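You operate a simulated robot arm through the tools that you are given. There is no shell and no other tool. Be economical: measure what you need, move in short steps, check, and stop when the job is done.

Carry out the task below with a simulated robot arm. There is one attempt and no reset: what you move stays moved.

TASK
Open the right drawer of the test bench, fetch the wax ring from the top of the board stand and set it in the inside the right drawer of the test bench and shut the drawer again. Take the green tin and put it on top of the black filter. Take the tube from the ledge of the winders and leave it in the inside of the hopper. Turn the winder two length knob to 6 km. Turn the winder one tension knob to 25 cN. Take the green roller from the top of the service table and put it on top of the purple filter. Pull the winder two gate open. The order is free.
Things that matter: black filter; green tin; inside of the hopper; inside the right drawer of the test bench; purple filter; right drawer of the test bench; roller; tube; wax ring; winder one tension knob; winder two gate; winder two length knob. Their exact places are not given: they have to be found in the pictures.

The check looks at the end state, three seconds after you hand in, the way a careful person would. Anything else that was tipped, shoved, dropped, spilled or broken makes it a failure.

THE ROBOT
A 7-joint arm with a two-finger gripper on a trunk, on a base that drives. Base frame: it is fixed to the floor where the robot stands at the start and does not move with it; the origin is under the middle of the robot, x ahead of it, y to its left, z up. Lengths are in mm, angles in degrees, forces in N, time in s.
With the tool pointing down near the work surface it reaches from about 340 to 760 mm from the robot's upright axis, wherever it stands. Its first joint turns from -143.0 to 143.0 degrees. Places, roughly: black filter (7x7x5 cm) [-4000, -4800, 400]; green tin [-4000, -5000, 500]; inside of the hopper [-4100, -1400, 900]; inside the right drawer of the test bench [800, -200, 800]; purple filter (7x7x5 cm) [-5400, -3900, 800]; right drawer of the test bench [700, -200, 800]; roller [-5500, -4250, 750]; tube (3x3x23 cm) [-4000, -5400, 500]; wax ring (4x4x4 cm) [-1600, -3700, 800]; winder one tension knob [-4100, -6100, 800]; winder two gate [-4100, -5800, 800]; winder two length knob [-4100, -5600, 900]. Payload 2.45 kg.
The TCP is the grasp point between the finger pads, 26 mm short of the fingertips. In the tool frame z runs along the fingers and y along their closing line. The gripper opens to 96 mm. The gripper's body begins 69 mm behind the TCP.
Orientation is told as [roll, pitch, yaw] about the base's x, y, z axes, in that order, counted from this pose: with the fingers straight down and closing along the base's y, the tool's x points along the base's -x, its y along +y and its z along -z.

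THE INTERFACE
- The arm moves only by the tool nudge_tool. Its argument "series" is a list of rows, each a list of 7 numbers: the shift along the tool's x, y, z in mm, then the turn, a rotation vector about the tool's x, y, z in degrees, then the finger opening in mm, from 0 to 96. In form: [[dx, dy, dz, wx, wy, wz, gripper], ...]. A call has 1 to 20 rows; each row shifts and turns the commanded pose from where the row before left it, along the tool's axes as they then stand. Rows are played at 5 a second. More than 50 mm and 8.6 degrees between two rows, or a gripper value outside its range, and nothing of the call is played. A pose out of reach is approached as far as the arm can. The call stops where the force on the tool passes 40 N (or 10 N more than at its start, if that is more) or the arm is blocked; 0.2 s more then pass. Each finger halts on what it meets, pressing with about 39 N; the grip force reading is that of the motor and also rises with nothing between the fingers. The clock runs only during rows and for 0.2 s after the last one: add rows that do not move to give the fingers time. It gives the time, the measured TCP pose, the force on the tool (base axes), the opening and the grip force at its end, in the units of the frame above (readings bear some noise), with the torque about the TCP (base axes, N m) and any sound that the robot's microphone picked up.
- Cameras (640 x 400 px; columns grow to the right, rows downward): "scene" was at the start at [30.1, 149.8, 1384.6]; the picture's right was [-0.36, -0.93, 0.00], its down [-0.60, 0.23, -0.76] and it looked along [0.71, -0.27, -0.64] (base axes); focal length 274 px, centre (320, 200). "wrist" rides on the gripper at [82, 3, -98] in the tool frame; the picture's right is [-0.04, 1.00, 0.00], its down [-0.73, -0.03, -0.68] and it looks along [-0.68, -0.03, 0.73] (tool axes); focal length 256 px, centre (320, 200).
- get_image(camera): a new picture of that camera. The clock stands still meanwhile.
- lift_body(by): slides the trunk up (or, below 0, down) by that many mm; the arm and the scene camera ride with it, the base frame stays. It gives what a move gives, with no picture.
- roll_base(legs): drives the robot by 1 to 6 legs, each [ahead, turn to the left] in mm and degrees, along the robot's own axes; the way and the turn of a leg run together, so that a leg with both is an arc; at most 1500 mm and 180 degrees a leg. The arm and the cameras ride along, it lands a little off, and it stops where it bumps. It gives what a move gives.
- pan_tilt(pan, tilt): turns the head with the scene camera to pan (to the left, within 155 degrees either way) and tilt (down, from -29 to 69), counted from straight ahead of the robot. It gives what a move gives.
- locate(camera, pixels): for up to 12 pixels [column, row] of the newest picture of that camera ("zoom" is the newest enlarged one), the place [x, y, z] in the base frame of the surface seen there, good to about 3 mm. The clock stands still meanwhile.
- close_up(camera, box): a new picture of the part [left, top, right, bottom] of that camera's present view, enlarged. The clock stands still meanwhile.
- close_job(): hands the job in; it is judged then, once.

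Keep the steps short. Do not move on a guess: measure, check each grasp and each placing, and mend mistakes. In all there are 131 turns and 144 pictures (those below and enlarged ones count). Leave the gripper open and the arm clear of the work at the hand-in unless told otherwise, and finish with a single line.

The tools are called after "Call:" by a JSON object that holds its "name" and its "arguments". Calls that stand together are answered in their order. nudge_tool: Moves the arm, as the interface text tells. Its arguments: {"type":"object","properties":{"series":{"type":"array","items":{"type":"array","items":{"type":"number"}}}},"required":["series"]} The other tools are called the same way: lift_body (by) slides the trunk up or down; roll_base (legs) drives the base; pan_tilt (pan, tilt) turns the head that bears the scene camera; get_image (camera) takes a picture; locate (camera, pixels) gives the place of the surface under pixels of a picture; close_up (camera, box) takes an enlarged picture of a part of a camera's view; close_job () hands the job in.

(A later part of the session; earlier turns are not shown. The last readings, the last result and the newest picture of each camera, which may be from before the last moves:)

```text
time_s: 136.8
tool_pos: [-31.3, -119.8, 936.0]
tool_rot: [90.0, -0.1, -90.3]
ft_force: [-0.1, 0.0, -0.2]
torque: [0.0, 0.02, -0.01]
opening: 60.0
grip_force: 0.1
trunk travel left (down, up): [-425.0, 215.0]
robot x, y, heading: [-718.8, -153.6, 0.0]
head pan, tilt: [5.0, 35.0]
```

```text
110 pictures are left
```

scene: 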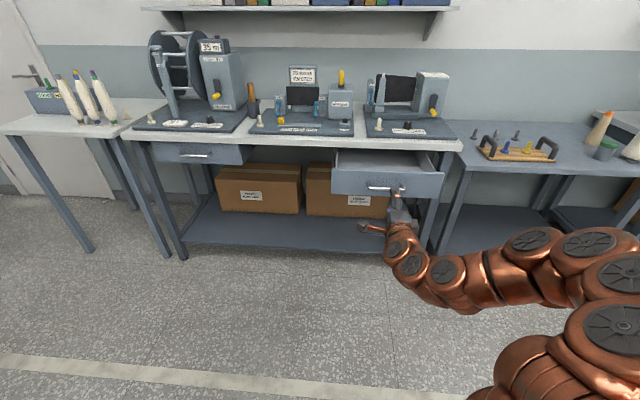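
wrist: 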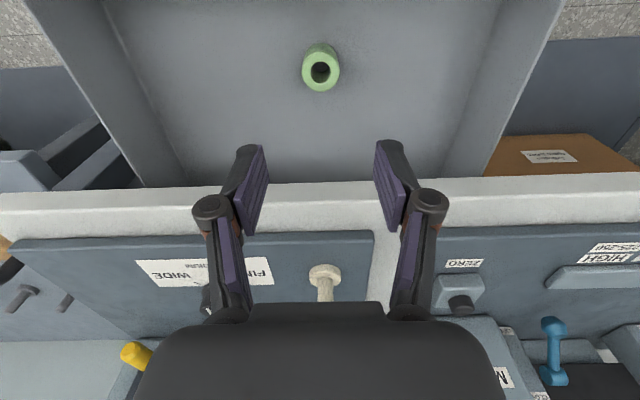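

Lower by trunk 132 mm to z 804 and shift to y −150, then drive ahead 200 and look.

Call:
{"name": "lift_body", "arguments": {"by": -132}}

Call:
{"name": "nudge_tool", "arguments": {"series": [[-30, 0, 0, 0, 0, 0, 60], [0, 0, 0, 0, 0, 0, 60]]}}

Call:
{"name": "roll_base", "arguments": {"legs": [[210, 0]]}}

Call:
{"name": "get_image", "arguments": {"camera": "wrist"}}

```text
time_s: 138.3
tool_pos: [-30.7, -119.1, 804.7]
tool_rot: [90.1, 0.0, -90.3]
ft_force: [-0.1, -0.1, -0.4]
torque: [0.01, 0.03, 0.02]
opening: 59.8
grip_force: 0.0
trunk travel left (down, up): [-293.0, 347.0]
robot x, y, heading: [-715.5, -156.3, -0.0]
head pan, tilt: [5.0, 35.0]
```

```text
time_s: 138.9
tool_pos: [-31.5, -147.7, 803.9]
tool_rot: [90.1, 0.0, -90.3]
ft_force: [-0.6, 0.2, -0.4]
torque: [-0.01, 0.03, -0.01]
opening: 59.9
grip_force: 0.0
trunk travel left (down, up): [-293.0, 347.0]
robot x, y, heading: [-715.9, -156.8, -0.1]
head pan, tilt: [5.0, 35.0]
```

```text
time_s: 140.6
tool_pos: [172.7, -146.9, 805.1]
tool_rot: [90.1, -0.1, -90.3]
ft_force: [0.3, 0.2, 0.5]
torque: [0.03, 0.02, 0.0]
opening: 59.9
grip_force: 0.0
trunk travel left (down, up): [-293.0, 347.0]
robot x, y, heading: [-512.2, -153.8, -0.3]
head pan, tilt: [5.0, 35.0]
```

```text
109 pictures are left
```

wrist: 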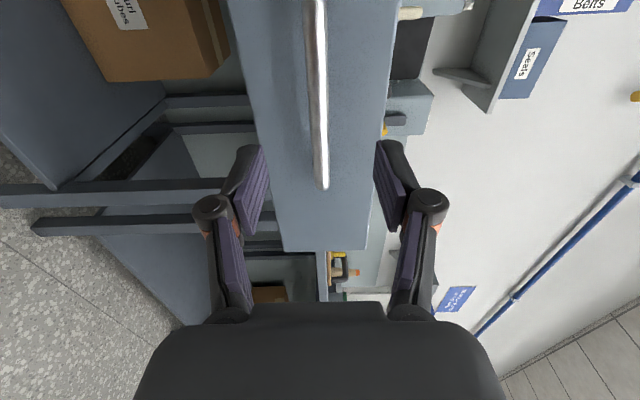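

Advance 79 mm, grip the bar, then push in 222 mm.

Call:
{"name": "nudge_tool", "arguments": {"series": [[0, 0, 40, 0, 0, 0, 60], [0, 0, 39, 0, 0, 0, 60], [0, 0, 0, 0, 0, 0, 60], [0, 0, 0, 0, 0, 0, 0], [0, 0, 0, 0, 0, 0, 0], [0, 0, 0, 0, 0, 0, 0], [0, 0, 0, 0, 0, 0, 0]]}}

Call:
{"name": "roll_base", "arguments": {"legs": [[215, 0]]}}

Call:
{"name": "get_image", "arguments": {"camera": "scene"}}

```text
time_s: 142.2
tool_pos: [251.9, -149.2, 802.8]
tool_rot: [89.9, 0.0, -90.3]
ft_force: [0.1, 0.6, -3.5]
torque: [-0.03, 0.06, -0.02]
opening: 13.9
grip_force: 40.6
trunk travel left (down, up): [-293.0, 347.0]
robot x, y, heading: [-510.2, -158.2, -0.1]
head pan, tilt: [5.0, 35.0]
```

```text
time_s: 143.8
tool_pos: [463.5, -148.5, 804.1]
tool_rot: [89.9, 0.0, -90.2]
ft_force: [0.8, -15.3, -10.1]
torque: [-0.12, 0.07, -0.57]
opening: 13.9
grip_force: 40.2
trunk travel left (down, up): [-293.0, 347.0]
robot x, y, heading: [-296.9, -155.1, 0.1]
head pan, tilt: [5.0, 35.0]
```

```text
108 pictures are left
```

scene: 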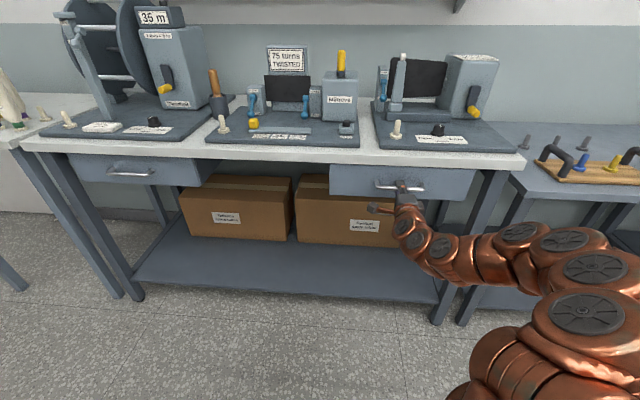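

Still ~10 mm to go (initial TCP was 474). Push with the arm gently until force rises.

Call:
{"name": "nudge_tool", "arguments": {"series": [[0, 0, 5, 0, 0, 0, 0], [0, 0, 5, 0, 0, 0, 0], [0, 0, 4, 0, 0, 0, 0], [0, 0, 4, 0, 0, 0, 0], [0, 0, 0, 0, 0, 0, 0]]}}

Call:
{"name": "nudge_tool", "arguments": {"series": [[0, 0, 0, 0, 0, 0, 50], [0, 0, 0, 0, 0, 0, 50], [0, 0, 0, 0, 0, 0, 50], [0, 0, -40, 0, 0, 0, 50], [0, 0, -40, 0, 0, 0, 50], [0, 0, 0, 0, 0, 0, 50]]}}

Call:
{"name": "get_image", "arguments": {"camera": "wrist"}}

Call:
{"name": "close_up", "arguments": {"camera": "scene", "box": [300, 120, 500, 245]}}

```text
time_s: 145.0
tool_pos: [481.6, -147.6, 804.0]
tool_rot: [90.0, 0.1, -90.2]
ft_force: [-34.6, -4.9, -12.2]
torque: [-0.1, 0.04, 0.0]
opening: 13.6
grip_force: 40.4
trunk travel left (down, up): [-293.0, 347.0]
robot x, y, heading: [-301.3, -156.4, 0.1]
head pan, tilt: [5.0, 35.0]
```

```text
time_s: 146.4
tool_pos: [401.2, -149.4, 805.1]
tool_rot: [89.9, 0.0, -90.2]
ft_force: [0.6, -0.5, -0.6]
torque: [0.0, 0.05, 0.0]
opening: 50.3
grip_force: 0.1
trunk travel left (down, up): [-293.0, 347.0]
robot x, y, heading: [-299.9, -153.7, 0.3]
head pan, tilt: [5.0, 35.0]
```

```text
107 pictures are left
```

wrist: 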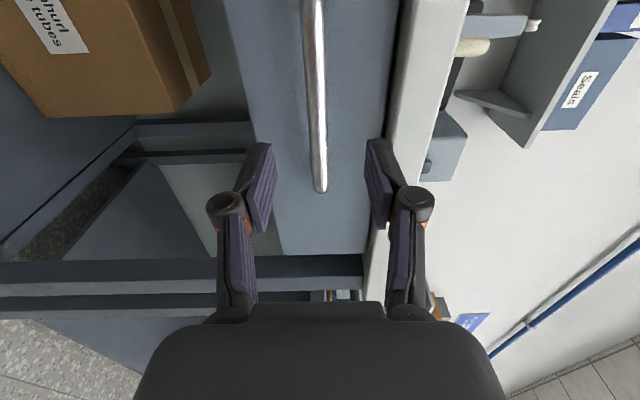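

```text
3.20 times, centred on (400, 182) of scene
```

zoom: 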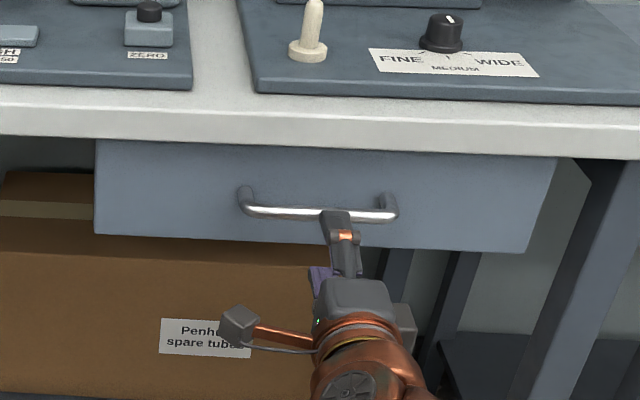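

Call:
{"name": "locate", "arguments": {"camera": "zoom", "pixels": [[150, 200], [480, 210], [290, 213], [200, 160]]}}

Call:
{"name": "roll_base", "arguments": {"legs": [[-300, 0]]}}

Call:
{"name": "lift_body", "arguments": {"by": 232}}

Call:
{"name": "nudge_tool", "arguments": {"series": [[0, 0, 0, 0, 0, -8.2, 60], [0, 0, 0, 0, 0, -8.2, 60], [0, 0, 0, 0, 0, -8.2, 60], [0, 0, 0, 0, 0, -8.2, 60], [0, 0, 0, 0, 0, -8.2, 60], [0, 0, 0, 0, 0, -8.2, 60], [0, 0, 0, 0, 0, -8.2, 60], [0, 0, 0, 0, 0, -8.2, 60], [0, 0, 0, 0, 0, -8.2, 60], [0, 0, 0, 0, 0, -8.2, 60], [0, 0, 0, 0, 0, -8, 60]]}}

Call:
{"name": "nudge_tool", "arguments": {"series": [[0, 0, 0, 0, 8.2, 0, 60], [0, 0, 0, 0, 8.2, 0, 60], [0, 0, 0, 0, 8.2, 0, 60], [0, 0, 0, 0, 8.2, 0, 60], [0, 0, 0, 0, 8.2, 0, 60], [0, 0, 0, 0, 8.2, 0, 60], [0, 0, 0, 0, 8.2, 0, 60], [0, 0, 0, 0, 8.2, 0, 60], [0, 0, 0, 0, 8.2, 0, 60], [0, 0, 0, 0, 8.2, 0, 60], [0, 0, 0, 0, 8, 0, 60], [0, 0, 0, 0, 0, 0, 60]]}}

```text
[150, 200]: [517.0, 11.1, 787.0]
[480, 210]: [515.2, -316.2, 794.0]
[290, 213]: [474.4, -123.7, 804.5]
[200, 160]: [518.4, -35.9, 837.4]
```

```text
time_s: 148.5
tool_pos: [99.8, -149.6, 806.4]
tool_rot: [90.0, 0.1, -90.1]
ft_force: [0.0, 0.0, 0.6]
torque: [-0.02, 0.0, 0.0]
opening: 49.9
grip_force: 0.1
trunk travel left (down, up): [-293.0, 347.0]
robot x, y, heading: [-602.1, -155.0, 0.0]
head pan, tilt: [5.0, 35.0]
```

```text
time_s: 150.9
tool_pos: [99.5, -148.6, 1037.6]
tool_rot: [90.0, 0.1, -90.2]
ft_force: [0.1, 0.3, 0.6]
torque: [-0.02, -0.01, 0.0]
opening: 49.9
grip_force: 0.1
trunk travel left (down, up): [-525.0, 115.0]
robot x, y, heading: [-600.7, -157.3, 0.1]
head pan, tilt: [5.0, 35.0]
```

```text
time_s: 153.3
tool_pos: [99.2, -147.8, 1038.3]
tool_rot: [-80.5, -89.9, 80.4]
ft_force: [-0.6, -0.3, -0.1]
torque: [-0.01, -0.02, 0.03]
opening: 60.2
grip_force: 0.0
trunk travel left (down, up): [-525.0, 115.0]
robot x, y, heading: [-606.2, -156.8, 0.2]
head pan, tilt: [5.0, 35.0]
```

```text
time_s: 155.9
tool_pos: [101.0, -148.4, 1036.6]
tool_rot: [0.1, 0.1, -0.2]
ft_force: [0.7, -0.3, 0.2]
torque: [0.05, -0.03, -0.01]
opening: 59.9
grip_force: 0.0
trunk travel left (down, up): [-525.0, 115.0]
robot x, y, heading: [-605.4, -155.8, 0.1]
head pan, tilt: [5.0, 35.0]
```

Drawer front at x≈517: shut. Next I drive between the island and the side table to the machine aisle and look around.

Call:
{"name": "roll_base", "arguments": {"legs": [[0, -90], [220, 0], [0, -90], [1100, 0], [1000, 0]]}}

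Call:
{"name": "pan_tilt", "arguments": {"pan": 15, "tilt": 20}}

Call:
{"name": "get_image", "arguments": {"camera": "scene"}}

Call:
{"name": "pan_tilt", "arguments": {"pan": 65, "tilt": 20}}

Call:
{"name": "get_image", "arguments": {"camera": "scene"}}

```text
time_s: 175.1
tool_pos: [-3371.9, -416.8, 1037.2]
tool_rot: [0.1, 0.0, 179.9]
ft_force: [-0.3, 0.2, 0.3]
torque: [-0.02, 0.0, -0.05]
opening: 59.9
grip_force: 0.0
trunk travel left (down, up): [-525.0, 115.0]
robot x, y, heading: [-2671.2, -406.7, -179.7]
head pan, tilt: [5.0, 35.0]
```

```text
time_s: 175.8
tool_pos: [-3371.4, -416.7, 1036.4]
tool_rot: [0.1, 0.0, 180.0]
ft_force: [-0.1, 0.3, 1.3]
torque: [-0.02, 0.0, 0.02]
opening: 59.9
grip_force: 0.3
trunk travel left (down, up): [-525.0, 115.0]
robot x, y, heading: [-2670.2, -410.4, -179.9]
head pan, tilt: [15.0, 20.0]
```

```text
105 pictures are left
```

scene: 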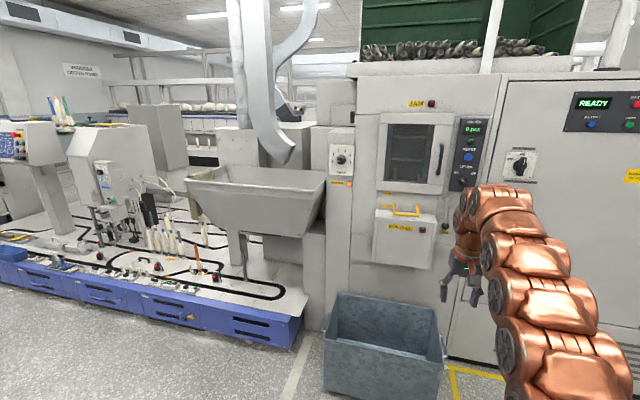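

```text
time_s: 177.0
tool_pos: [-3371.6, -416.3, 1037.0]
tool_rot: [0.0, -0.1, 180.0]
ft_force: [0.0, -0.1, -0.3]
torque: [0.02, -0.04, 0.0]
opening: 59.8
grip_force: 0.0
trunk travel left (down, up): [-525.0, 115.0]
robot x, y, heading: [-2670.2, -406.0, -179.8]
head pan, tilt: [65.0, 20.0]
```

```text
104 pictures are left
```

scene: 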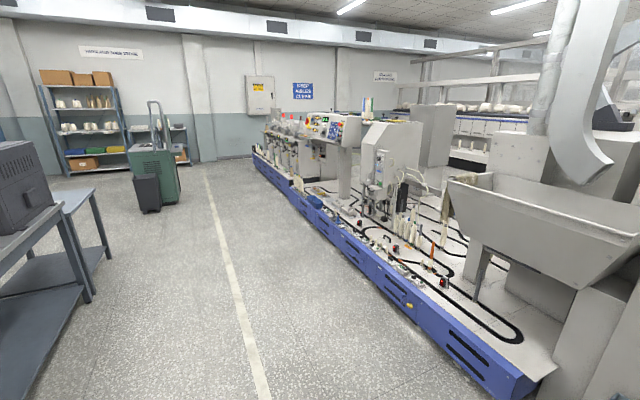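

Call:
{"name": "locate", "arguments": {"camera": "scene", "pixels": [[450, 185], [600, 278], [560, 205], [515, 390], [540, 365], [385, 265], [345, 190], [300, 195], [165, 195], [80, 195], [500, 180], [440, 245]]}}

Call:
{"name": "close_up", "arguments": {"camera": "scene", "box": [250, 90, 450, 215]}}

```text
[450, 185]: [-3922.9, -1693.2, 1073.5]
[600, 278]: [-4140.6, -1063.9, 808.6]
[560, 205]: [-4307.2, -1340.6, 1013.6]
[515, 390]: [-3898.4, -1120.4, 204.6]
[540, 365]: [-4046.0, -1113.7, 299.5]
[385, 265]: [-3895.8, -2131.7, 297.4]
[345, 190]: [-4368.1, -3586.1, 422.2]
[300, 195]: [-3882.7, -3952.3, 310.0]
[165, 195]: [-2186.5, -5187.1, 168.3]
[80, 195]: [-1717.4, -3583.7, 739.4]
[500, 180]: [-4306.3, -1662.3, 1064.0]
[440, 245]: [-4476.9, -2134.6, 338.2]
```

```text
3.20 times, centred on (350, 152) of scene
```

zoom: 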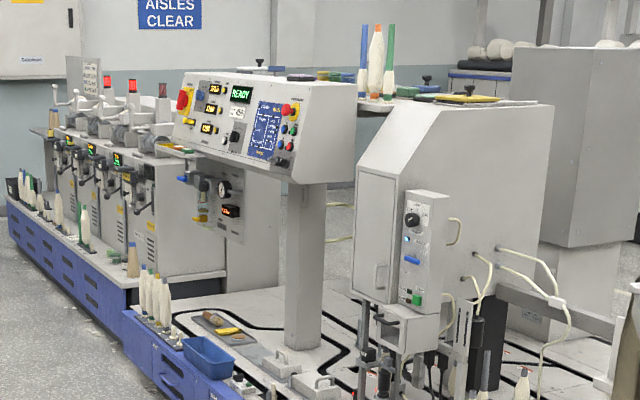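

Deck front at x≈−3890. Drive south to y≈−5000, face the winders and look.

Call:
{"name": "roll_base", "arguments": {"legs": [[0, 90], [1500, 0], [1500, 0], [1500, 0], [0, -90]]}}

Call:
{"name": "pan_tilt", "arguments": {"pan": 25, "tilt": 20}}

Call:
{"name": "get_image", "arguments": {"camera": "scene"}}

Call:
{"name": "pan_tilt", "arguments": {"pan": -30, "tilt": 20}}

Call:
{"name": "get_image", "arguments": {"camera": "scene"}}

```text
time_s: 206.1
tool_pos: [-3423.5, -4918.3, 1036.8]
tool_rot: [0.0, 0.0, 180.0]
ft_force: [-0.4, 0.0, -1.2]
torque: [-0.02, 0.0, -0.03]
opening: 59.8
grip_force: 0.1
trunk travel left (down, up): [-525.0, 115.0]
robot x, y, heading: [-2722.5, -4908.2, -179.9]
head pan, tilt: [65.0, 20.0]
```

```text
time_s: 207.2
tool_pos: [-3423.4, -4917.2, 1035.8]
tool_rot: [0.1, 0.0, 180.0]
ft_force: [0.1, 0.7, 0.3]
torque: [-0.08, 0.01, 0.04]
opening: 59.9
grip_force: 0.1
trunk travel left (down, up): [-525.0, 115.0]
robot x, y, heading: [-2717.1, -4906.2, -179.9]
head pan, tilt: [25.0, 20.0]
```

```text
102 pictures are left
```

scene: 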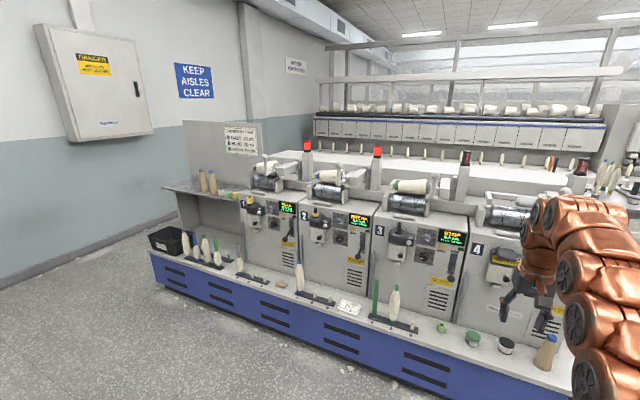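

```text
time_s: 208.4
tool_pos: [-3423.6, -4919.0, 1037.2]
tool_rot: [0.1, 0.0, 179.9]
ft_force: [-0.2, 0.2, 0.9]
torque: [0.01, 0.01, 0.01]
opening: 60.0
grip_force: 0.1
trunk travel left (down, up): [-525.0, 115.0]
robot x, y, heading: [-2718.9, -4908.1, -179.8]
head pan, tilt: [-30.0, 20.0]
```

```text
101 pictures are left
```

scene: 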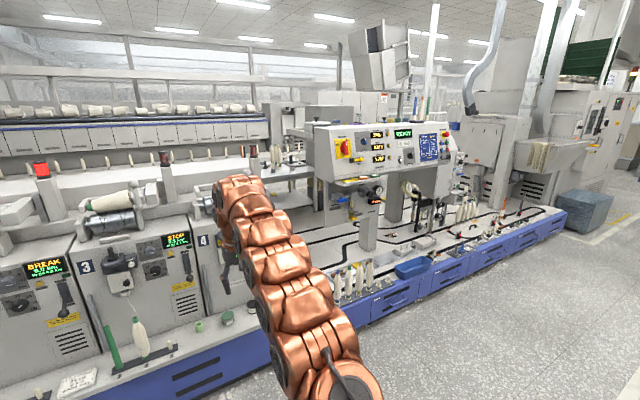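

I zoom in on the ledge and winders 1–3.

Call:
{"name": "pan_tilt", "arguments": {"pan": 20, "tilt": 25}}

Call:
{"name": "close_up", "arguments": {"camera": "scene", "box": [160, 120, 400, 270]}}

Call:
{"name": "close_up", "arguments": {"camera": "scene", "box": [320, 200, 560, 350]}}

Call:
{"name": "locate", "arguments": {"camera": "zoom", "pixels": [[50, 210], [55, 270], [60, 310], [120, 320], [270, 330], [350, 340], [480, 380], [200, 325], [100, 250]]}}

```text
time_s: 209.6
tool_pos: [-3424.2, -4918.0, 1036.9]
tool_rot: [0.1, 0.0, 180.0]
ft_force: [0.1, -0.5, -0.5]
torque: [-0.01, -0.01, 0.0]
opening: 60.0
grip_force: 0.0
trunk travel left (down, up): [-525.0, 115.0]
robot x, y, heading: [-2720.6, -4906.3, -179.6]
head pan, tilt: [20.0, 25.0]
```

```text
2.67 times, centred on (280, 195) of scene
```

zoom: 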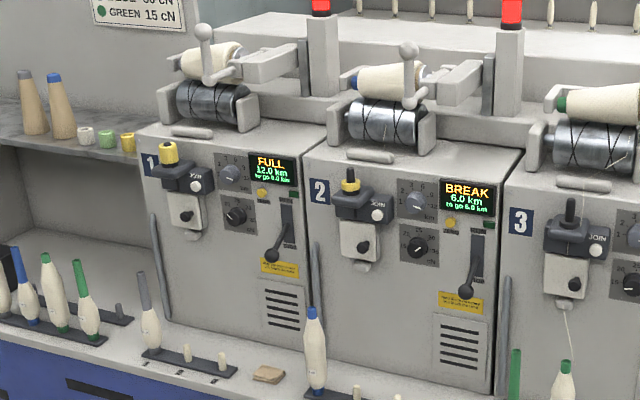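

```text
2.67 times, centred on (440, 275) of scene
```

zoom: 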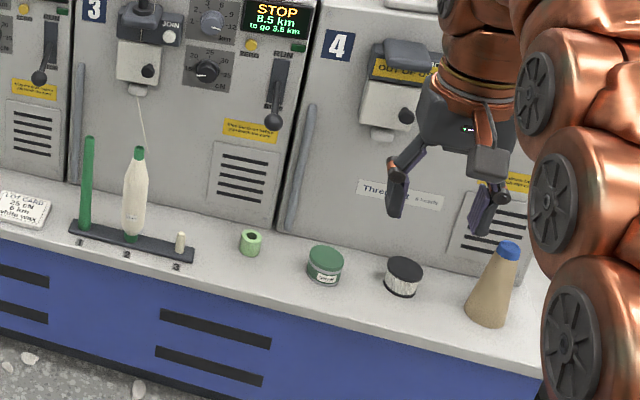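

```text
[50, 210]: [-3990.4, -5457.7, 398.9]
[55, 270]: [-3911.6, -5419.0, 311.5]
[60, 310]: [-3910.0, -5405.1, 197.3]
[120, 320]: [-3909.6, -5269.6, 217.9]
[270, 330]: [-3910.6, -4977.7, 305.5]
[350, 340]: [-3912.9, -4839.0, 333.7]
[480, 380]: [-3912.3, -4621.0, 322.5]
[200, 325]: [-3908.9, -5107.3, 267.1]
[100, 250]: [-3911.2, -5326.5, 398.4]
```

Call:
{"name": "locate", "arguments": {"camera": "zoom", "pixels": [[326, 255], [314, 262], [338, 264], [326, 280], [404, 268], [388, 285], [420, 290], [404, 290], [88, 140], [86, 185], [85, 222], [250, 236]]}}

Call:
{"name": "close_up", "arguments": {"camera": "scene", "box": [425, 275, 489, 315]}}

Call:
{"name": "close_up", "arguments": {"camera": "scene", "box": [320, 235, 416, 295]}}

```text
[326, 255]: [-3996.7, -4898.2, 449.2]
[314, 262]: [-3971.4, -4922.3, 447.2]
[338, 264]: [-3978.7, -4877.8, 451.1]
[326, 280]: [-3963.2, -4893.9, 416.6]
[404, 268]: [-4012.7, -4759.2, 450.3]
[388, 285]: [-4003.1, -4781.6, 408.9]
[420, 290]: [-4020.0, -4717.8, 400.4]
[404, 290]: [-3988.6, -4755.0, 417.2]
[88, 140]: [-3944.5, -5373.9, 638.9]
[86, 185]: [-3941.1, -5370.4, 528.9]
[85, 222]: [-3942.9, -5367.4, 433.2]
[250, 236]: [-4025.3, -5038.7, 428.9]
```

```text
10.00 times, centred on (457, 295) of scene
```

zoom: 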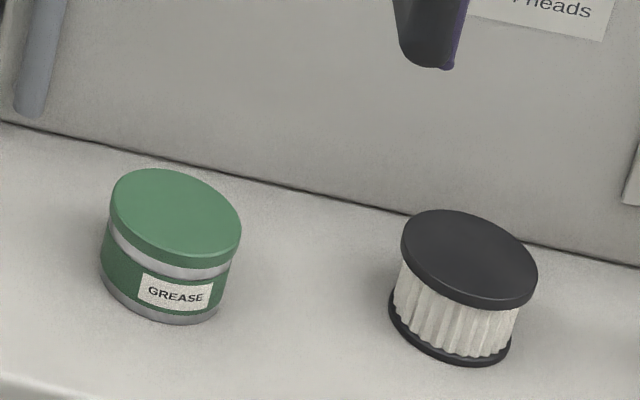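

```text
6.67 times, centred on (368, 265) of scene
```

zoom: 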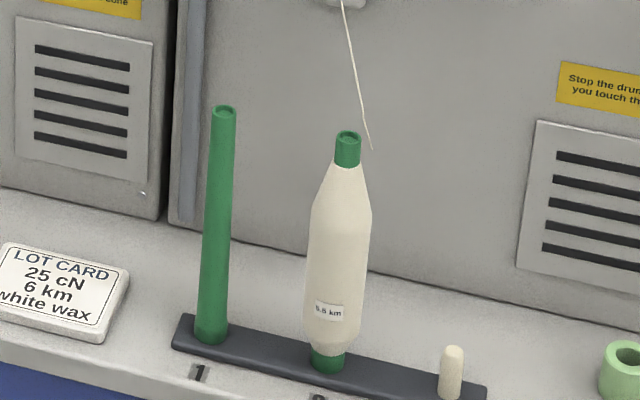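

Green tin ≈(−3985,−4898, top 450), black filter ≈(−4013,−4757, top 450), green tube standing on a peg. I retract the arm 130 mm, lower the trunk 380, drive ahead 580 and look.

Call:
{"name": "nudge_tool", "arguments": {"series": [[44, 0, 0, 0, 0, 0, 90], [43, 0, 0, 0, 0, 0, 90], [43, 0, 0, 0, 0, 0, 90], [0, 0, 0, 0, 0, 0, 90]]}}

Call:
{"name": "lift_body", "arguments": {"by": -380}}

Call:
{"name": "roll_base", "arguments": {"legs": [[580, 0]]}}

Call:
{"name": "pan_tilt", "arguments": {"pan": 15, "tilt": 35}}

Call:
{"name": "get_image", "arguments": {"camera": "scene"}}

Call:
{"name": "get_image", "arguments": {"camera": "wrist"}}

```text
time_s: 210.6
tool_pos: [-3290.4, -4916.6, 1036.1]
tool_rot: [0.1, 0.0, 180.0]
ft_force: [-0.2, 0.2, -0.5]
torque: [0.0, -0.01, -0.01]
opening: 90.0
grip_force: 0.0
trunk travel left (down, up): [-525.0, 115.0]
robot x, y, heading: [-2720.3, -4911.0, -179.7]
head pan, tilt: [20.0, 25.0]
```

```text
time_s: 214.2
tool_pos: [-3292.0, -4916.4, 656.2]
tool_rot: [0.0, 0.0, 180.0]
ft_force: [-0.3, 1.0, -0.2]
torque: [-0.04, -0.01, -0.02]
opening: 90.0
grip_force: 0.0
trunk travel left (down, up): [-145.0, 495.0]
robot x, y, heading: [-2720.4, -4910.7, -179.6]
head pan, tilt: [20.0, 25.0]
```

```text
time_s: 217.6
tool_pos: [-3874.3, -4921.0, 655.8]
tool_rot: [0.1, 0.0, -179.9]
ft_force: [-0.3, 0.4, 0.1]
torque: [-0.02, -0.01, -0.02]
opening: 90.1
grip_force: 0.1
trunk travel left (down, up): [-145.0, 495.0]
robot x, y, heading: [-3304.0, -4912.5, -179.8]
head pan, tilt: [20.0, 25.0]
```

```text
time_s: 218.3
tool_pos: [-3873.8, -4919.5, 657.4]
tool_rot: [0.1, 0.0, -180.0]
ft_force: [0.1, 0.1, 0.1]
torque: [0.04, -0.01, 0.0]
opening: 90.1
grip_force: 0.0
trunk travel left (down, up): [-145.0, 495.0]
robot x, y, heading: [-3301.8, -4912.5, -179.8]
head pan, tilt: [15.0, 35.0]
```

```text
96 pictures are left
```

scene: 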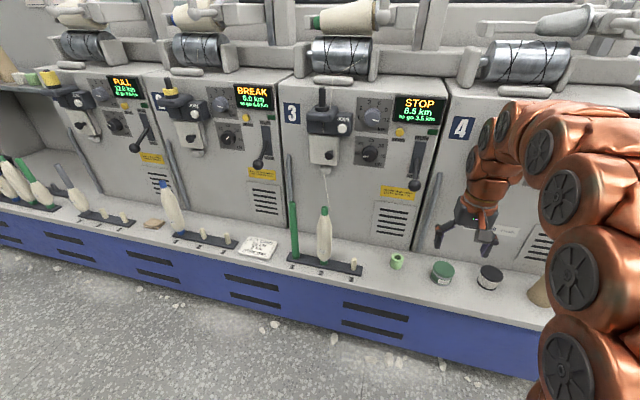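

```text
95 pictures are left
```

wrist: 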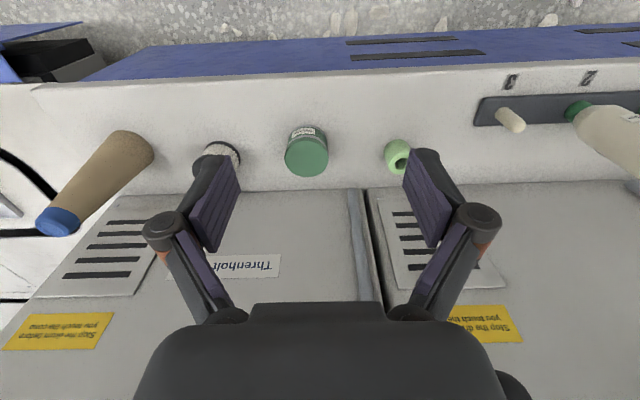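

Call:
{"name": "locate", "arguments": {"camera": "wrist", "pixels": [[307, 140], [288, 156], [326, 156], [307, 174], [218, 150], [300, 130], [305, 192], [398, 155], [390, 250], [305, 200], [360, 260]]}}

Call:
{"name": "locate", "arguments": {"camera": "scene", "pixels": [[489, 267], [479, 269], [499, 271], [489, 274], [442, 268], [485, 287]]}}

```text
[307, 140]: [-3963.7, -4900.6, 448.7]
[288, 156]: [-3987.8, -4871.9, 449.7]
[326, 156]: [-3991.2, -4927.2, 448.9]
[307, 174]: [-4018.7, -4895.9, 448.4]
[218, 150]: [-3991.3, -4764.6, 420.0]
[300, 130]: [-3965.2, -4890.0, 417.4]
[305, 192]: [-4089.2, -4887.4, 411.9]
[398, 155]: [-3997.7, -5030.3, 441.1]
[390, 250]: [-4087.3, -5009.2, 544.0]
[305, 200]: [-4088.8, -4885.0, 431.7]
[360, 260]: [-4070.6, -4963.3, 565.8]
```

```text
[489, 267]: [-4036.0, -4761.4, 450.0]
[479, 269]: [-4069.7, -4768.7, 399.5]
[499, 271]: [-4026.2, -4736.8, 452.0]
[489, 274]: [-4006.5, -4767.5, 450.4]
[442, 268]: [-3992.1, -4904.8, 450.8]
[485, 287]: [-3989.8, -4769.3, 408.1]
```

Tin centre (−3991,−4899), Ø≈57, winder face at x≈−4089. Move over it, open 90, descend to z 434.

Call:
{"name": "nudge_tool", "arguments": {"series": [[-40, -21, 0, 0, 0, 0, 92], [-40, 0, 0, 0, 0, 0, 92], [-37, 0, 0, 0, 0, 0, 92], [0, 0, 45, 0, 0, 0, 92], [0, 0, 45, 0, 0, 0, 92], [0, 0, 45, 0, 0, 0, 92], [0, 0, 0, 0, 0, 0, 92]]}}

Call:
{"name": "get_image", "arguments": {"camera": "wrist"}}

```text
time_s: 219.9
tool_pos: [-3990.2, -4899.2, 522.6]
tool_rot: [0.0, -0.2, -179.9]
ft_force: [-0.3, -0.6, 0.0]
torque: [0.05, 0.0, 0.0]
opening: 92.1
grip_force: 0.0
trunk travel left (down, up): [-145.0, 495.0]
robot x, y, heading: [-3302.5, -4909.5, -179.7]
head pan, tilt: [15.0, 35.0]
```

```text
94 pictures are left
```

wrist: 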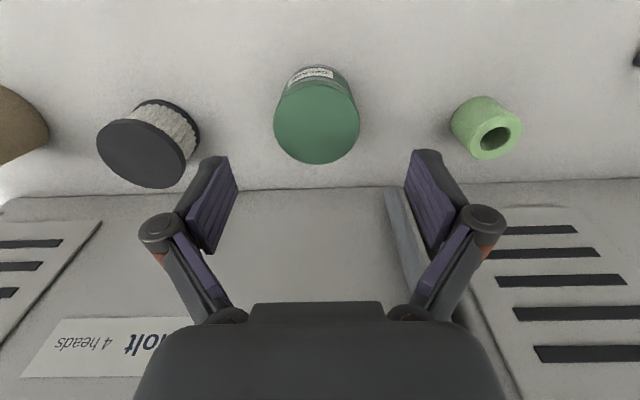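

Aligned. Measure the filter top from here, then descend 88 and grip.

Call:
{"name": "locate", "arguments": {"camera": "wrist", "pixels": [[100, 142], [182, 165], [133, 122], [150, 185], [141, 153], [125, 120], [160, 185]]}}

Call:
{"name": "nudge_tool", "arguments": {"series": [[0, 0, 40, 0, 0, 0, 92], [0, 0, 40, 0, 0, 0, 92], [0, 0, 8, 0, 0, 0, 92], [0, 0, 0, 0, 0, 0, 92], [0, 0, 0, 0, 0, 0, 30], [0, 0, 0, 0, 0, 0, 30], [0, 0, 0, 0, 0, 0, 30], [0, 0, 0, 0, 0, 0, 30], [0, 0, 0, 0, 0, 0, 30]]}}

Call:
{"name": "get_image", "arguments": {"camera": "wrist"}}

```text
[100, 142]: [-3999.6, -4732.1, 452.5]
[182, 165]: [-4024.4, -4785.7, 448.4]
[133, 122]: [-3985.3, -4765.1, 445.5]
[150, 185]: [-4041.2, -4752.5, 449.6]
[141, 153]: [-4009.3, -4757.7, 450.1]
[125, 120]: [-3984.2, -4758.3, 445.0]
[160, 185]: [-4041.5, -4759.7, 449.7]
```

```text
time_s: 221.9
tool_pos: [-3989.9, -4899.4, 434.7]
tool_rot: [0.1, 0.0, -180.0]
ft_force: [-0.9, 2.0, 8.1]
torque: [-0.01, 0.03, -0.04]
opening: 59.6
grip_force: 38.4
trunk travel left (down, up): [-145.0, 495.0]
robot x, y, heading: [-3304.5, -4917.4, -179.6]
head pan, tilt: [15.0, 35.0]
```

```text
93 pictures are left
```

wrist: 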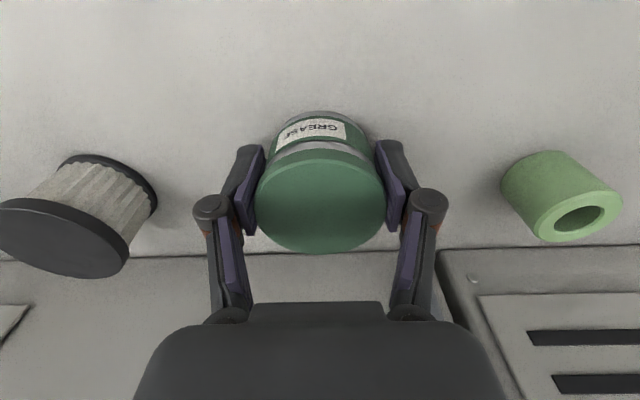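

Tin gripped (59.6). Filter top centre (−4013,−4758), z 450. Lift, shift over and lower close.

Call:
{"name": "nudge_tool", "arguments": {"series": [[0, 0, -40, 0, 0, 0, 30], [0, 0, -40, 0, 0, 0, 30], [0, 0, -10, 0, 0, 0, 30], [-8, -47, 0, 0, 0, 0, 30], [-8, -47, 0, 0, 0, 0, 30], [-7, -47, 0, 0, 0, 0, 30], [0, 0, 0, 0, 0, 0, 30]]}}

Call:
{"name": "get_image", "arguments": {"camera": "wrist"}}

Call:
{"name": "close_up", "arguments": {"camera": "scene", "box": [400, 190, 560, 290]}}

```text
time_s: 223.5
tool_pos: [-4013.8, -4756.7, 522.5]
tool_rot: [0.1, 0.0, -180.0]
ft_force: [-0.1, 0.3, -1.7]
torque: [0.02, 0.01, 0.01]
opening: 59.8
grip_force: 39.4
trunk travel left (down, up): [-145.0, 495.0]
robot x, y, heading: [-3303.2, -4910.1, -179.8]
head pan, tilt: [15.0, 35.0]
```

```text
92 pictures are left
```

wrist: 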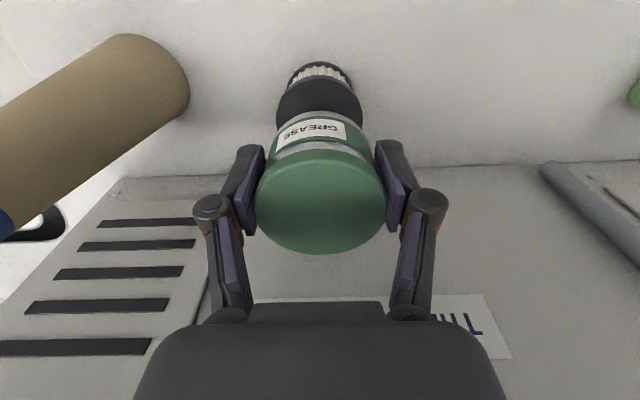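

```text
4.00 times, centred on (480, 240) of scene
```

zoom: 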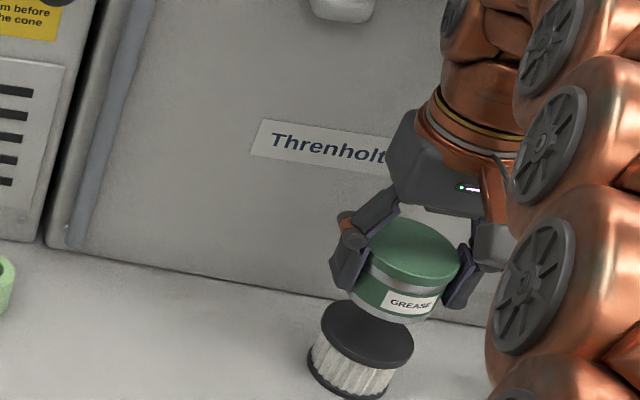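

Aligned. Lower 36 mm, release, rise.

Call:
{"name": "nudge_tool", "arguments": {"series": [[0, 0, 30, 0, 0, 0, 30], [0, 0, 6, 0, 0, 0, 30], [0, 0, 1, 0, 0, 0, 30], [0, 0, 0, 0, 0, 0, 30]]}}

Call:
{"name": "nudge_tool", "arguments": {"series": [[0, 0, 0, 0, 0, 0, 75], [0, 0, 0, 0, 0, 0, 90], [0, 0, 0, 0, 0, 0, 90], [0, 0, -20, 0, 0, 0, 90], [0, 0, -40, 0, 0, 0, 90], [0, 0, -40, 0, 0, 0, 90], [0, 0, -40, 0, 0, 0, 90], [40, 0, -20, 0, 0, 0, 90], [40, 0, 0, 0, 0, 0, 90], [40, 0, 0, 0, 0, 0, 90]]}}

Call:
{"name": "get_image", "arguments": {"camera": "wrist"}}

Call:
{"name": "close_up", "arguments": {"camera": "scene", "box": [400, 190, 560, 290]}}

```text
time_s: 224.5
tool_pos: [-4014.2, -4757.6, 486.5]
tool_rot: [0.1, 0.0, -180.0]
ft_force: [0.0, 0.1, -1.2]
torque: [0.02, -0.01, 0.01]
opening: 59.7
grip_force: 39.2
trunk travel left (down, up): [-145.0, 495.0]
robot x, y, heading: [-3300.9, -4912.0, -179.6]
head pan, tilt: [15.0, 35.0]
```

```text
time_s: 226.9
tool_pos: [-3905.7, -4757.1, 632.4]
tool_rot: [0.0, 0.7, 180.0]
ft_force: [-1.1, -0.1, -0.2]
torque: [-0.02, -0.15, 0.0]
opening: 89.8
grip_force: 0.1
trunk travel left (down, up): [-145.0, 495.0]
robot x, y, heading: [-3304.7, -4911.3, -179.7]
head pan, tilt: [15.0, 35.0]
stopped in row 10: the arm was blocked; the commanded pose is now the measured one
```

```text
90 pictures are left
```

wrist: 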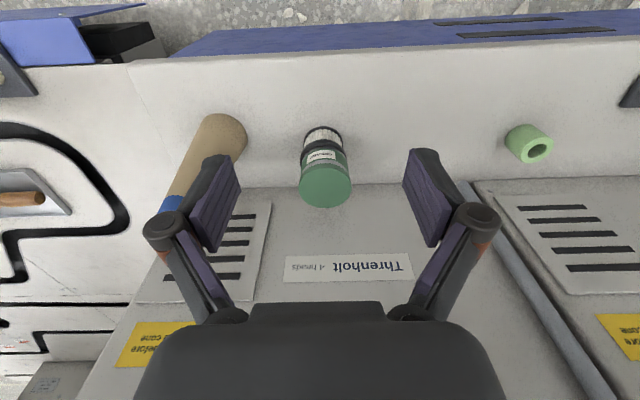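

```text
4.00 times, centred on (480, 240) of scene
```

zoom: 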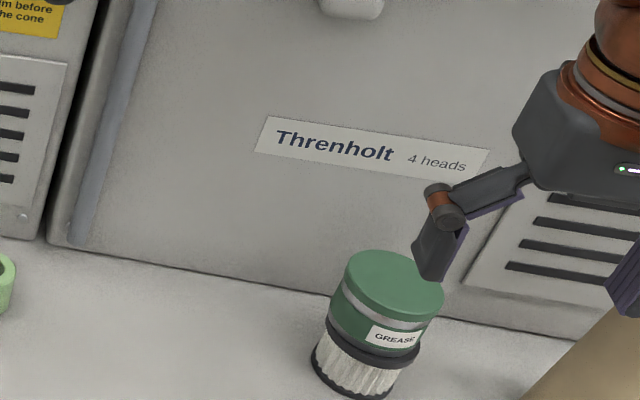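

Tin sits squarely on the filter. Next: winders 1 and 2. I back off, go to y≈−5750 and look closely at the knobs and gate.

Call:
{"name": "roll_base", "arguments": {"legs": [[-500, 0], [0, 90], [850, 0], [0, -90]]}}

Call:
{"name": "pan_tilt", "arguments": {"pan": 10, "tilt": 15}}

Call:
{"name": "get_image", "arguments": {"camera": "scene"}}

```text
time_s: 241.5
tool_pos: [-3380.9, -5607.5, 641.8]
tool_rot: [-0.1, -0.2, -178.7]
ft_force: [-0.1, -0.1, -0.6]
torque: [0.02, -0.01, 0.0]
opening: 90.1
grip_force: 0.0
trunk travel left (down, up): [-145.0, 495.0]
robot x, y, heading: [-2782.7, -5745.3, -178.3]
head pan, tilt: [15.0, 35.0]
```

```text
time_s: 242.4
tool_pos: [-3381.1, -5607.8, 640.8]
tool_rot: [-0.1, -0.2, -178.6]
ft_force: [0.3, -0.5, 0.3]
torque: [0.01, 0.02, -0.04]
opening: 90.1
grip_force: 0.1
trunk travel left (down, up): [-145.0, 495.0]
robot x, y, heading: [-2779.8, -5746.6, -178.3]
head pan, tilt: [10.0, 15.0]
```

```text
88 pictures are left
```

scene: 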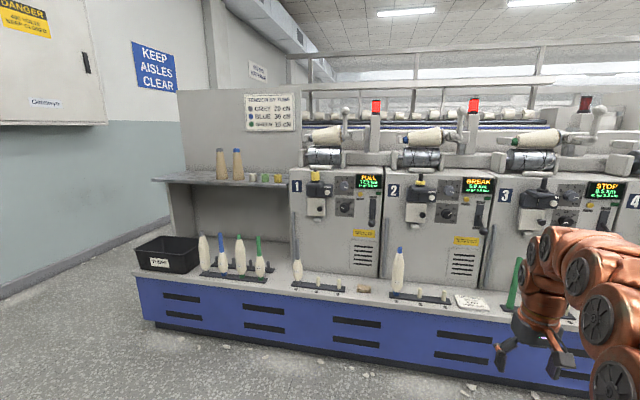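

Call:
{"name": "close_up", "arguments": {"camera": "scene", "box": [384, 160, 496, 230]}}

Call:
{"name": "locate", "arguments": {"camera": "zoom", "pixels": [[360, 145], [361, 197], [185, 170], [195, 215], [410, 240], [497, 250], [225, 190], [340, 165], [180, 130], [300, 220]]}}

Call:
{"name": "close_up", "arguments": {"camera": "scene", "box": [284, 155, 396, 225]}}

Call:
{"name": "locate", "arguments": {"camera": "zoom", "pixels": [[345, 120], [345, 167], [175, 140], [185, 190], [400, 210], [487, 215], [325, 135], [280, 200]]}}

Call:
{"name": "close_up", "arguments": {"camera": "scene", "box": [432, 172, 480, 202]}}

Call:
{"name": "close_up", "arguments": {"camera": "scene", "box": [244, 90, 308, 130]}}

```text
5.71 times, centred on (440, 195) of scene
```

zoom: 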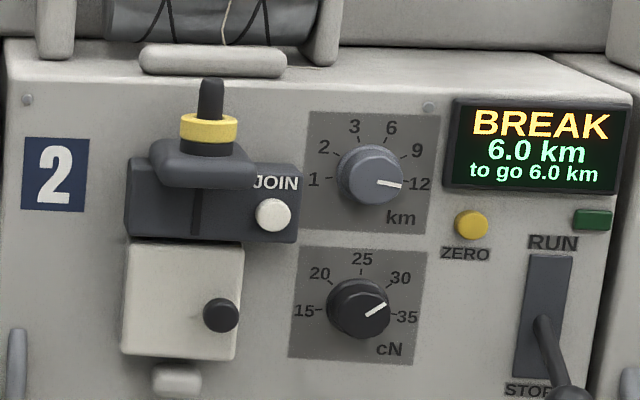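

```text
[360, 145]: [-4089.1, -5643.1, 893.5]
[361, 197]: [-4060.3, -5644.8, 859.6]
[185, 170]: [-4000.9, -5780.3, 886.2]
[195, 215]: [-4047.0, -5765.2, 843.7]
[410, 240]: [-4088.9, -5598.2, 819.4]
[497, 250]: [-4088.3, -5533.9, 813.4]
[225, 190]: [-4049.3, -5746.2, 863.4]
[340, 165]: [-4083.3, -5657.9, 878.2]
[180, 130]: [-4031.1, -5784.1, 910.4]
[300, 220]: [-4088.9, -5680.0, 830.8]
```

```text
5.71 times, centred on (340, 190) of scene
```

zoom: 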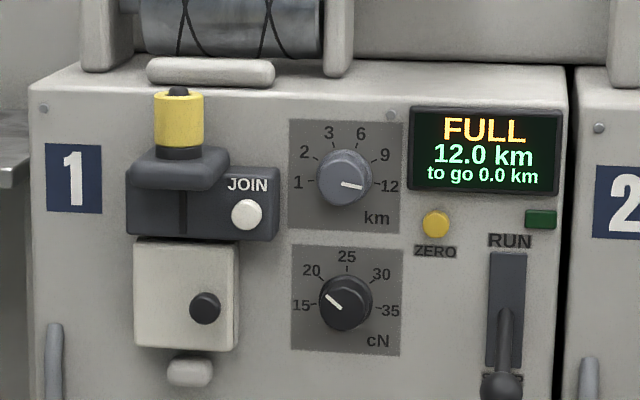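

```text
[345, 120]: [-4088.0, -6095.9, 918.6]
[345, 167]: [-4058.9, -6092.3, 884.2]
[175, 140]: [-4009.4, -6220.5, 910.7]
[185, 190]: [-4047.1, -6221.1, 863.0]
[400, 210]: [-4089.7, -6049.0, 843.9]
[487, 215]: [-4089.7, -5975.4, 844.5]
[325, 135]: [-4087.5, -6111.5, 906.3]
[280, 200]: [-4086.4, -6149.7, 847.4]
```

```text
13.33 times, centred on (456, 187) of scene
```

zoom: 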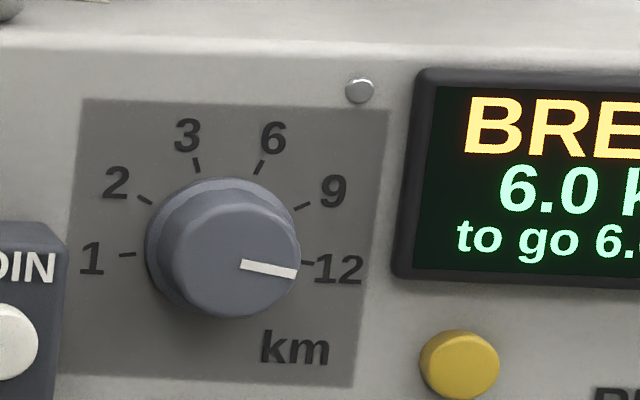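

```text
10.00 times, centred on (276, 110) of scene
```

zoom: 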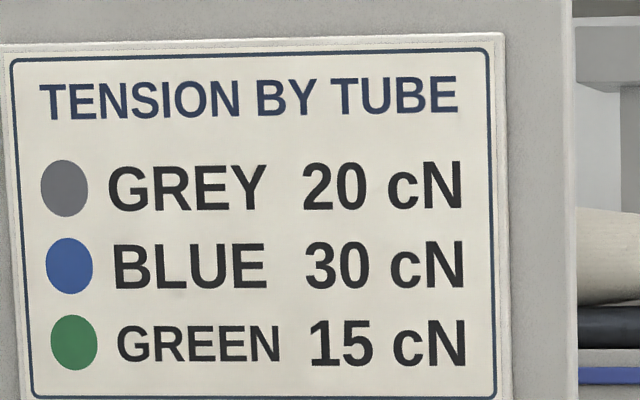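

Length knob (winder 2) points at 12; 6 is 72° counter-clockwise. Winder 1 tension points near 20; 25 is straight up. I turn the tool horizontal, roll it −54° and raise the trunk 215.

Call:
{"name": "nudge_tool", "arguments": {"series": [[-45, 0, 0, 0, 0, 0, 90], [-45, 0, 0, 0, 0, 0, 90], [0, 0, 0, 0, -8.2, 0, 80], [0, 0, 0, 0, -8.2, 0, 80], [0, 0, 0, 0, -8.2, 0, 80], [0, 0, 0, 0, -8.2, 0, 80], [0, 0, 0, 0, -8.2, 0, 80], [0, 0, 0, 0, -8.2, 0, 80], [0, 0, 0, 0, -8.2, 0, 80], [0, 0, 0, 0, -8.2, 0, 80], [0, 0, 0, 0, -8.2, 0, 80], [0, 0, 0, 0, -8.2, 0, 80], [0, 0, 0, 0, -8, 0, 80], [0, 0, 0, 0, 0, 0, 80]]}}

Call:
{"name": "nudge_tool", "arguments": {"series": [[0, 0, 0, 0, 0, -8, 80], [0, 0, 0, 0, 0, -8, 80], [0, 0, 0, 0, 0, -8, 80], [0, 0, 0, 0, 0, -8, 80], [0, 0, 0, 0, 0, -8, 80], [0, 0, 0, 0, 0, -8, 80], [0, 0, 0, 0, 0, -6, 80], [0, 0, 0, 0, 0, 0, 80]]}}

Call:
{"name": "lift_body", "arguments": {"by": 215}}

Call:
{"name": "roll_base", "arguments": {"legs": [[400, -1.7]]}}

Call:
{"name": "get_image", "arguments": {"camera": "wrist"}}

Call:
{"name": "get_image", "arguments": {"camera": "scene"}}

```text
time_s: 245.4
tool_pos: [-3471.1, -5608.7, 641.6]
tool_rot: [170.0, -89.7, 11.4]
ft_force: [-0.2, 0.0, -0.6]
torque: [0.04, -0.01, -0.01]
opening: 80.0
grip_force: 0.0
trunk travel left (down, up): [-145.0, 495.0]
robot x, y, heading: [-2781.4, -5745.6, -178.3]
head pan, tilt: [10.0, 15.0]
```

```text
time_s: 247.2
tool_pos: [-3470.8, -5609.7, 642.3]
tool_rot: [-90.3, -36.0, -88.5]
ft_force: [-0.2, -0.5, 0.3]
torque: [0.02, 0.02, -0.02]
opening: 79.8
grip_force: 0.1
trunk travel left (down, up): [-145.0, 495.0]
robot x, y, heading: [-2784.6, -5745.2, -178.3]
head pan, tilt: [10.0, 15.0]
```

```text
time_s: 249.5
tool_pos: [-3470.3, -5609.7, 856.2]
tool_rot: [-90.4, -36.0, -88.3]
ft_force: [0.1, -0.1, -0.1]
torque: [0.01, -0.01, -0.05]
opening: 79.9
grip_force: 0.1
trunk travel left (down, up): [-360.0, 280.0]
robot x, y, heading: [-2783.8, -5742.1, -178.4]
head pan, tilt: [10.0, 15.0]
```

```text
time_s: 251.9
tool_pos: [-3863.9, -5593.7, 857.6]
tool_rot: [-90.2, -36.0, -90.3]
ft_force: [-0.5, -0.4, -0.7]
torque: [0.01, 0.02, -0.02]
opening: 80.2
grip_force: 0.1
trunk travel left (down, up): [-360.0, 280.0]
robot x, y, heading: [-3185.8, -5755.1, 180.1]
head pan, tilt: [10.0, 15.0]
```

```text
83 pictures are left
```

wrist: 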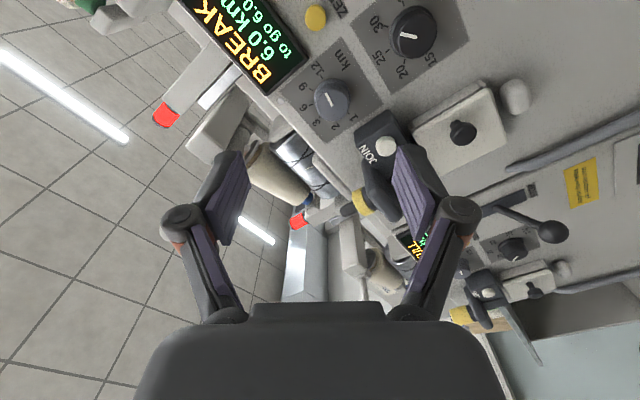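

```text
82 pictures are left
```

scene: 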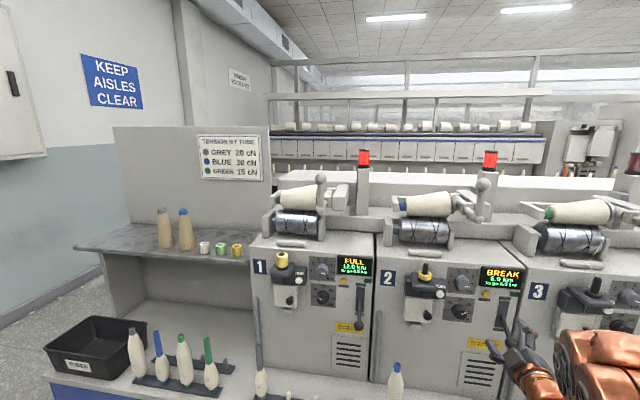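

I measure the knob faces and gate from the wrist view, and zoom.

Call:
{"name": "close_up", "arguments": {"camera": "wrist", "box": [280, 0, 520, 150]}}

Call:
{"name": "locate", "arguments": {"camera": "zoom", "pixels": [[135, 255], [100, 240], [160, 285], [120, 285], [150, 225], [352, 100], [350, 75], [480, 350], [480, 325], [440, 390], [560, 330], [590, 230]]}}

Call:
{"name": "close_up", "arguments": {"camera": "scene", "box": [380, 255, 492, 325]}}

Call:
{"name": "close_up", "arguments": {"camera": "scene", "box": [300, 270, 348, 300]}}

```text
2.67 times, centred on (400, 75) of wrist
```

zoom: 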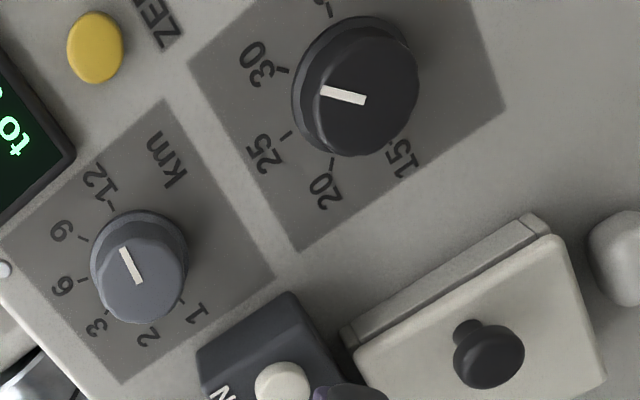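

```text
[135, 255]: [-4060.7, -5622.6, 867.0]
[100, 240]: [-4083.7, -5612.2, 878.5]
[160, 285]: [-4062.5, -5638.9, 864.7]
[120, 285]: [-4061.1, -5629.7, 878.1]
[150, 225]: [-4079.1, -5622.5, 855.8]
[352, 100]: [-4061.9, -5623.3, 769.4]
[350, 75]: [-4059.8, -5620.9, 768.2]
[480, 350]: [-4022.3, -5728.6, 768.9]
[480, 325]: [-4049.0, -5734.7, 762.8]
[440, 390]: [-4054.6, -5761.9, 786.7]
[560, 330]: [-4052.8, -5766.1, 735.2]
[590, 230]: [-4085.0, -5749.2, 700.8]
```

```text
5.71 times, centred on (436, 290) of scene
```

zoom: 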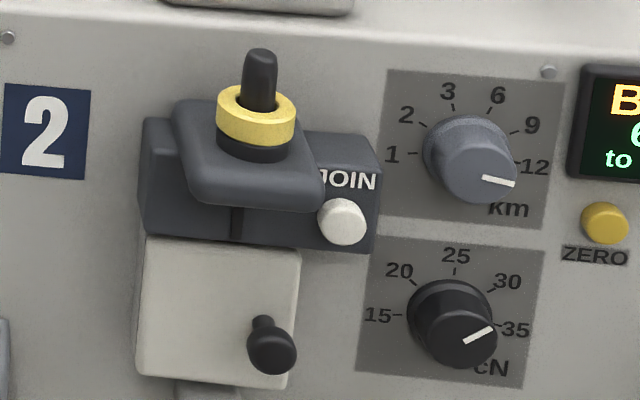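

```text
13.33 times, centred on (324, 285) of scene
```

zoom: 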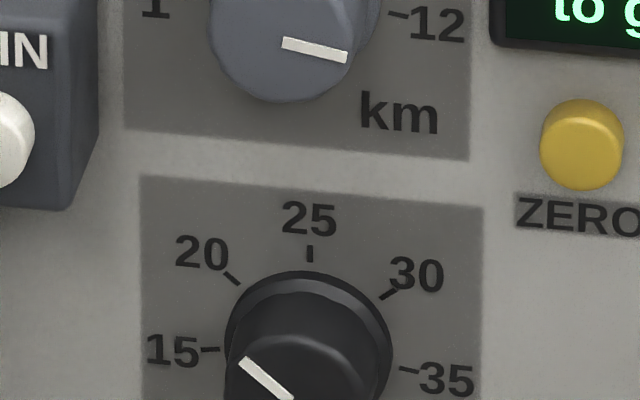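

Length knob face centre ≈(−4061,−5633,870), Ø≈37. Align and approach to 70 mm short, opening 60, and check.

Call:
{"name": "nudge_tool", "arguments": {"series": [[-20, 7, 0, 0, 0, 0, 60], [-19, 7, 0, 0, 0, 0, 60], [0, 0, 45, 0, 0, 0, 60], [0, 0, 45, 0, 0, 0, 60], [0, 0, 30, 0, 0, 0, 60], [0, 0, 0, 0, 0, 0, 60]]}}

Call:
{"name": "get_image", "arguments": {"camera": "wrist"}}

```text
time_s: 253.3
tool_pos: [-3984.8, -5633.5, 870.5]
tool_rot: [-90.3, -36.0, -90.3]
ft_force: [0.6, -0.5, -1.0]
torque: [-0.02, 0.02, 0.0]
opening: 60.0
grip_force: 0.1
trunk travel left (down, up): [-360.0, 280.0]
robot x, y, heading: [-3184.3, -5753.0, 179.9]
head pan, tilt: [10.0, 15.0]
```

```text
78 pictures are left
```

wrist: 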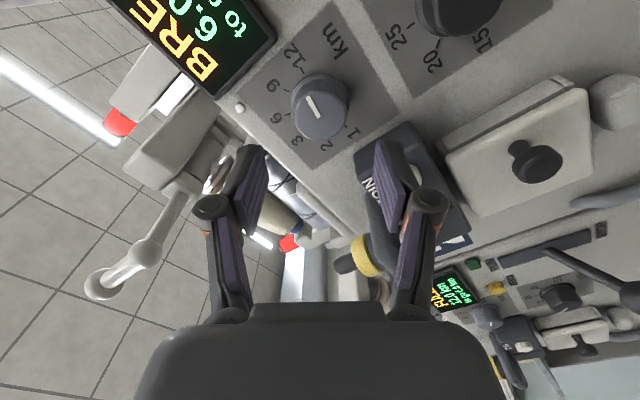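

Call:
{"name": "locate", "arguments": {"camera": "wrist", "pixels": [[318, 115], [297, 112], [341, 118], [312, 92], [322, 136], [410, 130], [380, 140], [395, 160]]}}

Call:
{"name": "close_up", "arguments": {"camera": "wrist", "box": [270, 50, 430, 150]}}

```text
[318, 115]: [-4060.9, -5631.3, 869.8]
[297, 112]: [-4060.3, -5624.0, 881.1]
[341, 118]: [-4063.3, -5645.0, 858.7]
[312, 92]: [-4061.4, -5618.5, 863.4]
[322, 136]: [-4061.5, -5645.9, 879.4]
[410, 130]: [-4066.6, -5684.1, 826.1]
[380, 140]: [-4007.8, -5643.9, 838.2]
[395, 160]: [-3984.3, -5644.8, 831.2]
```

```text
4.00 times, centred on (350, 100) of wrist
```

zoom: 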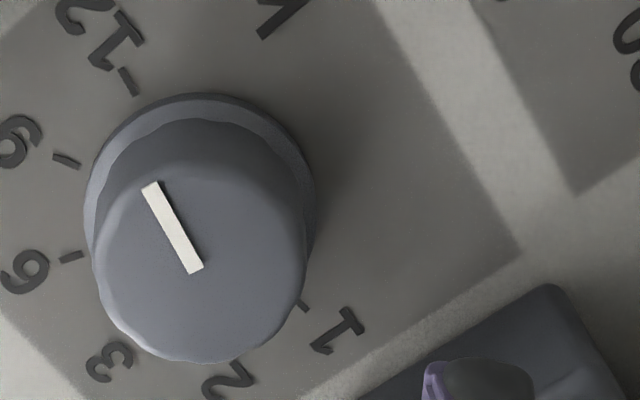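

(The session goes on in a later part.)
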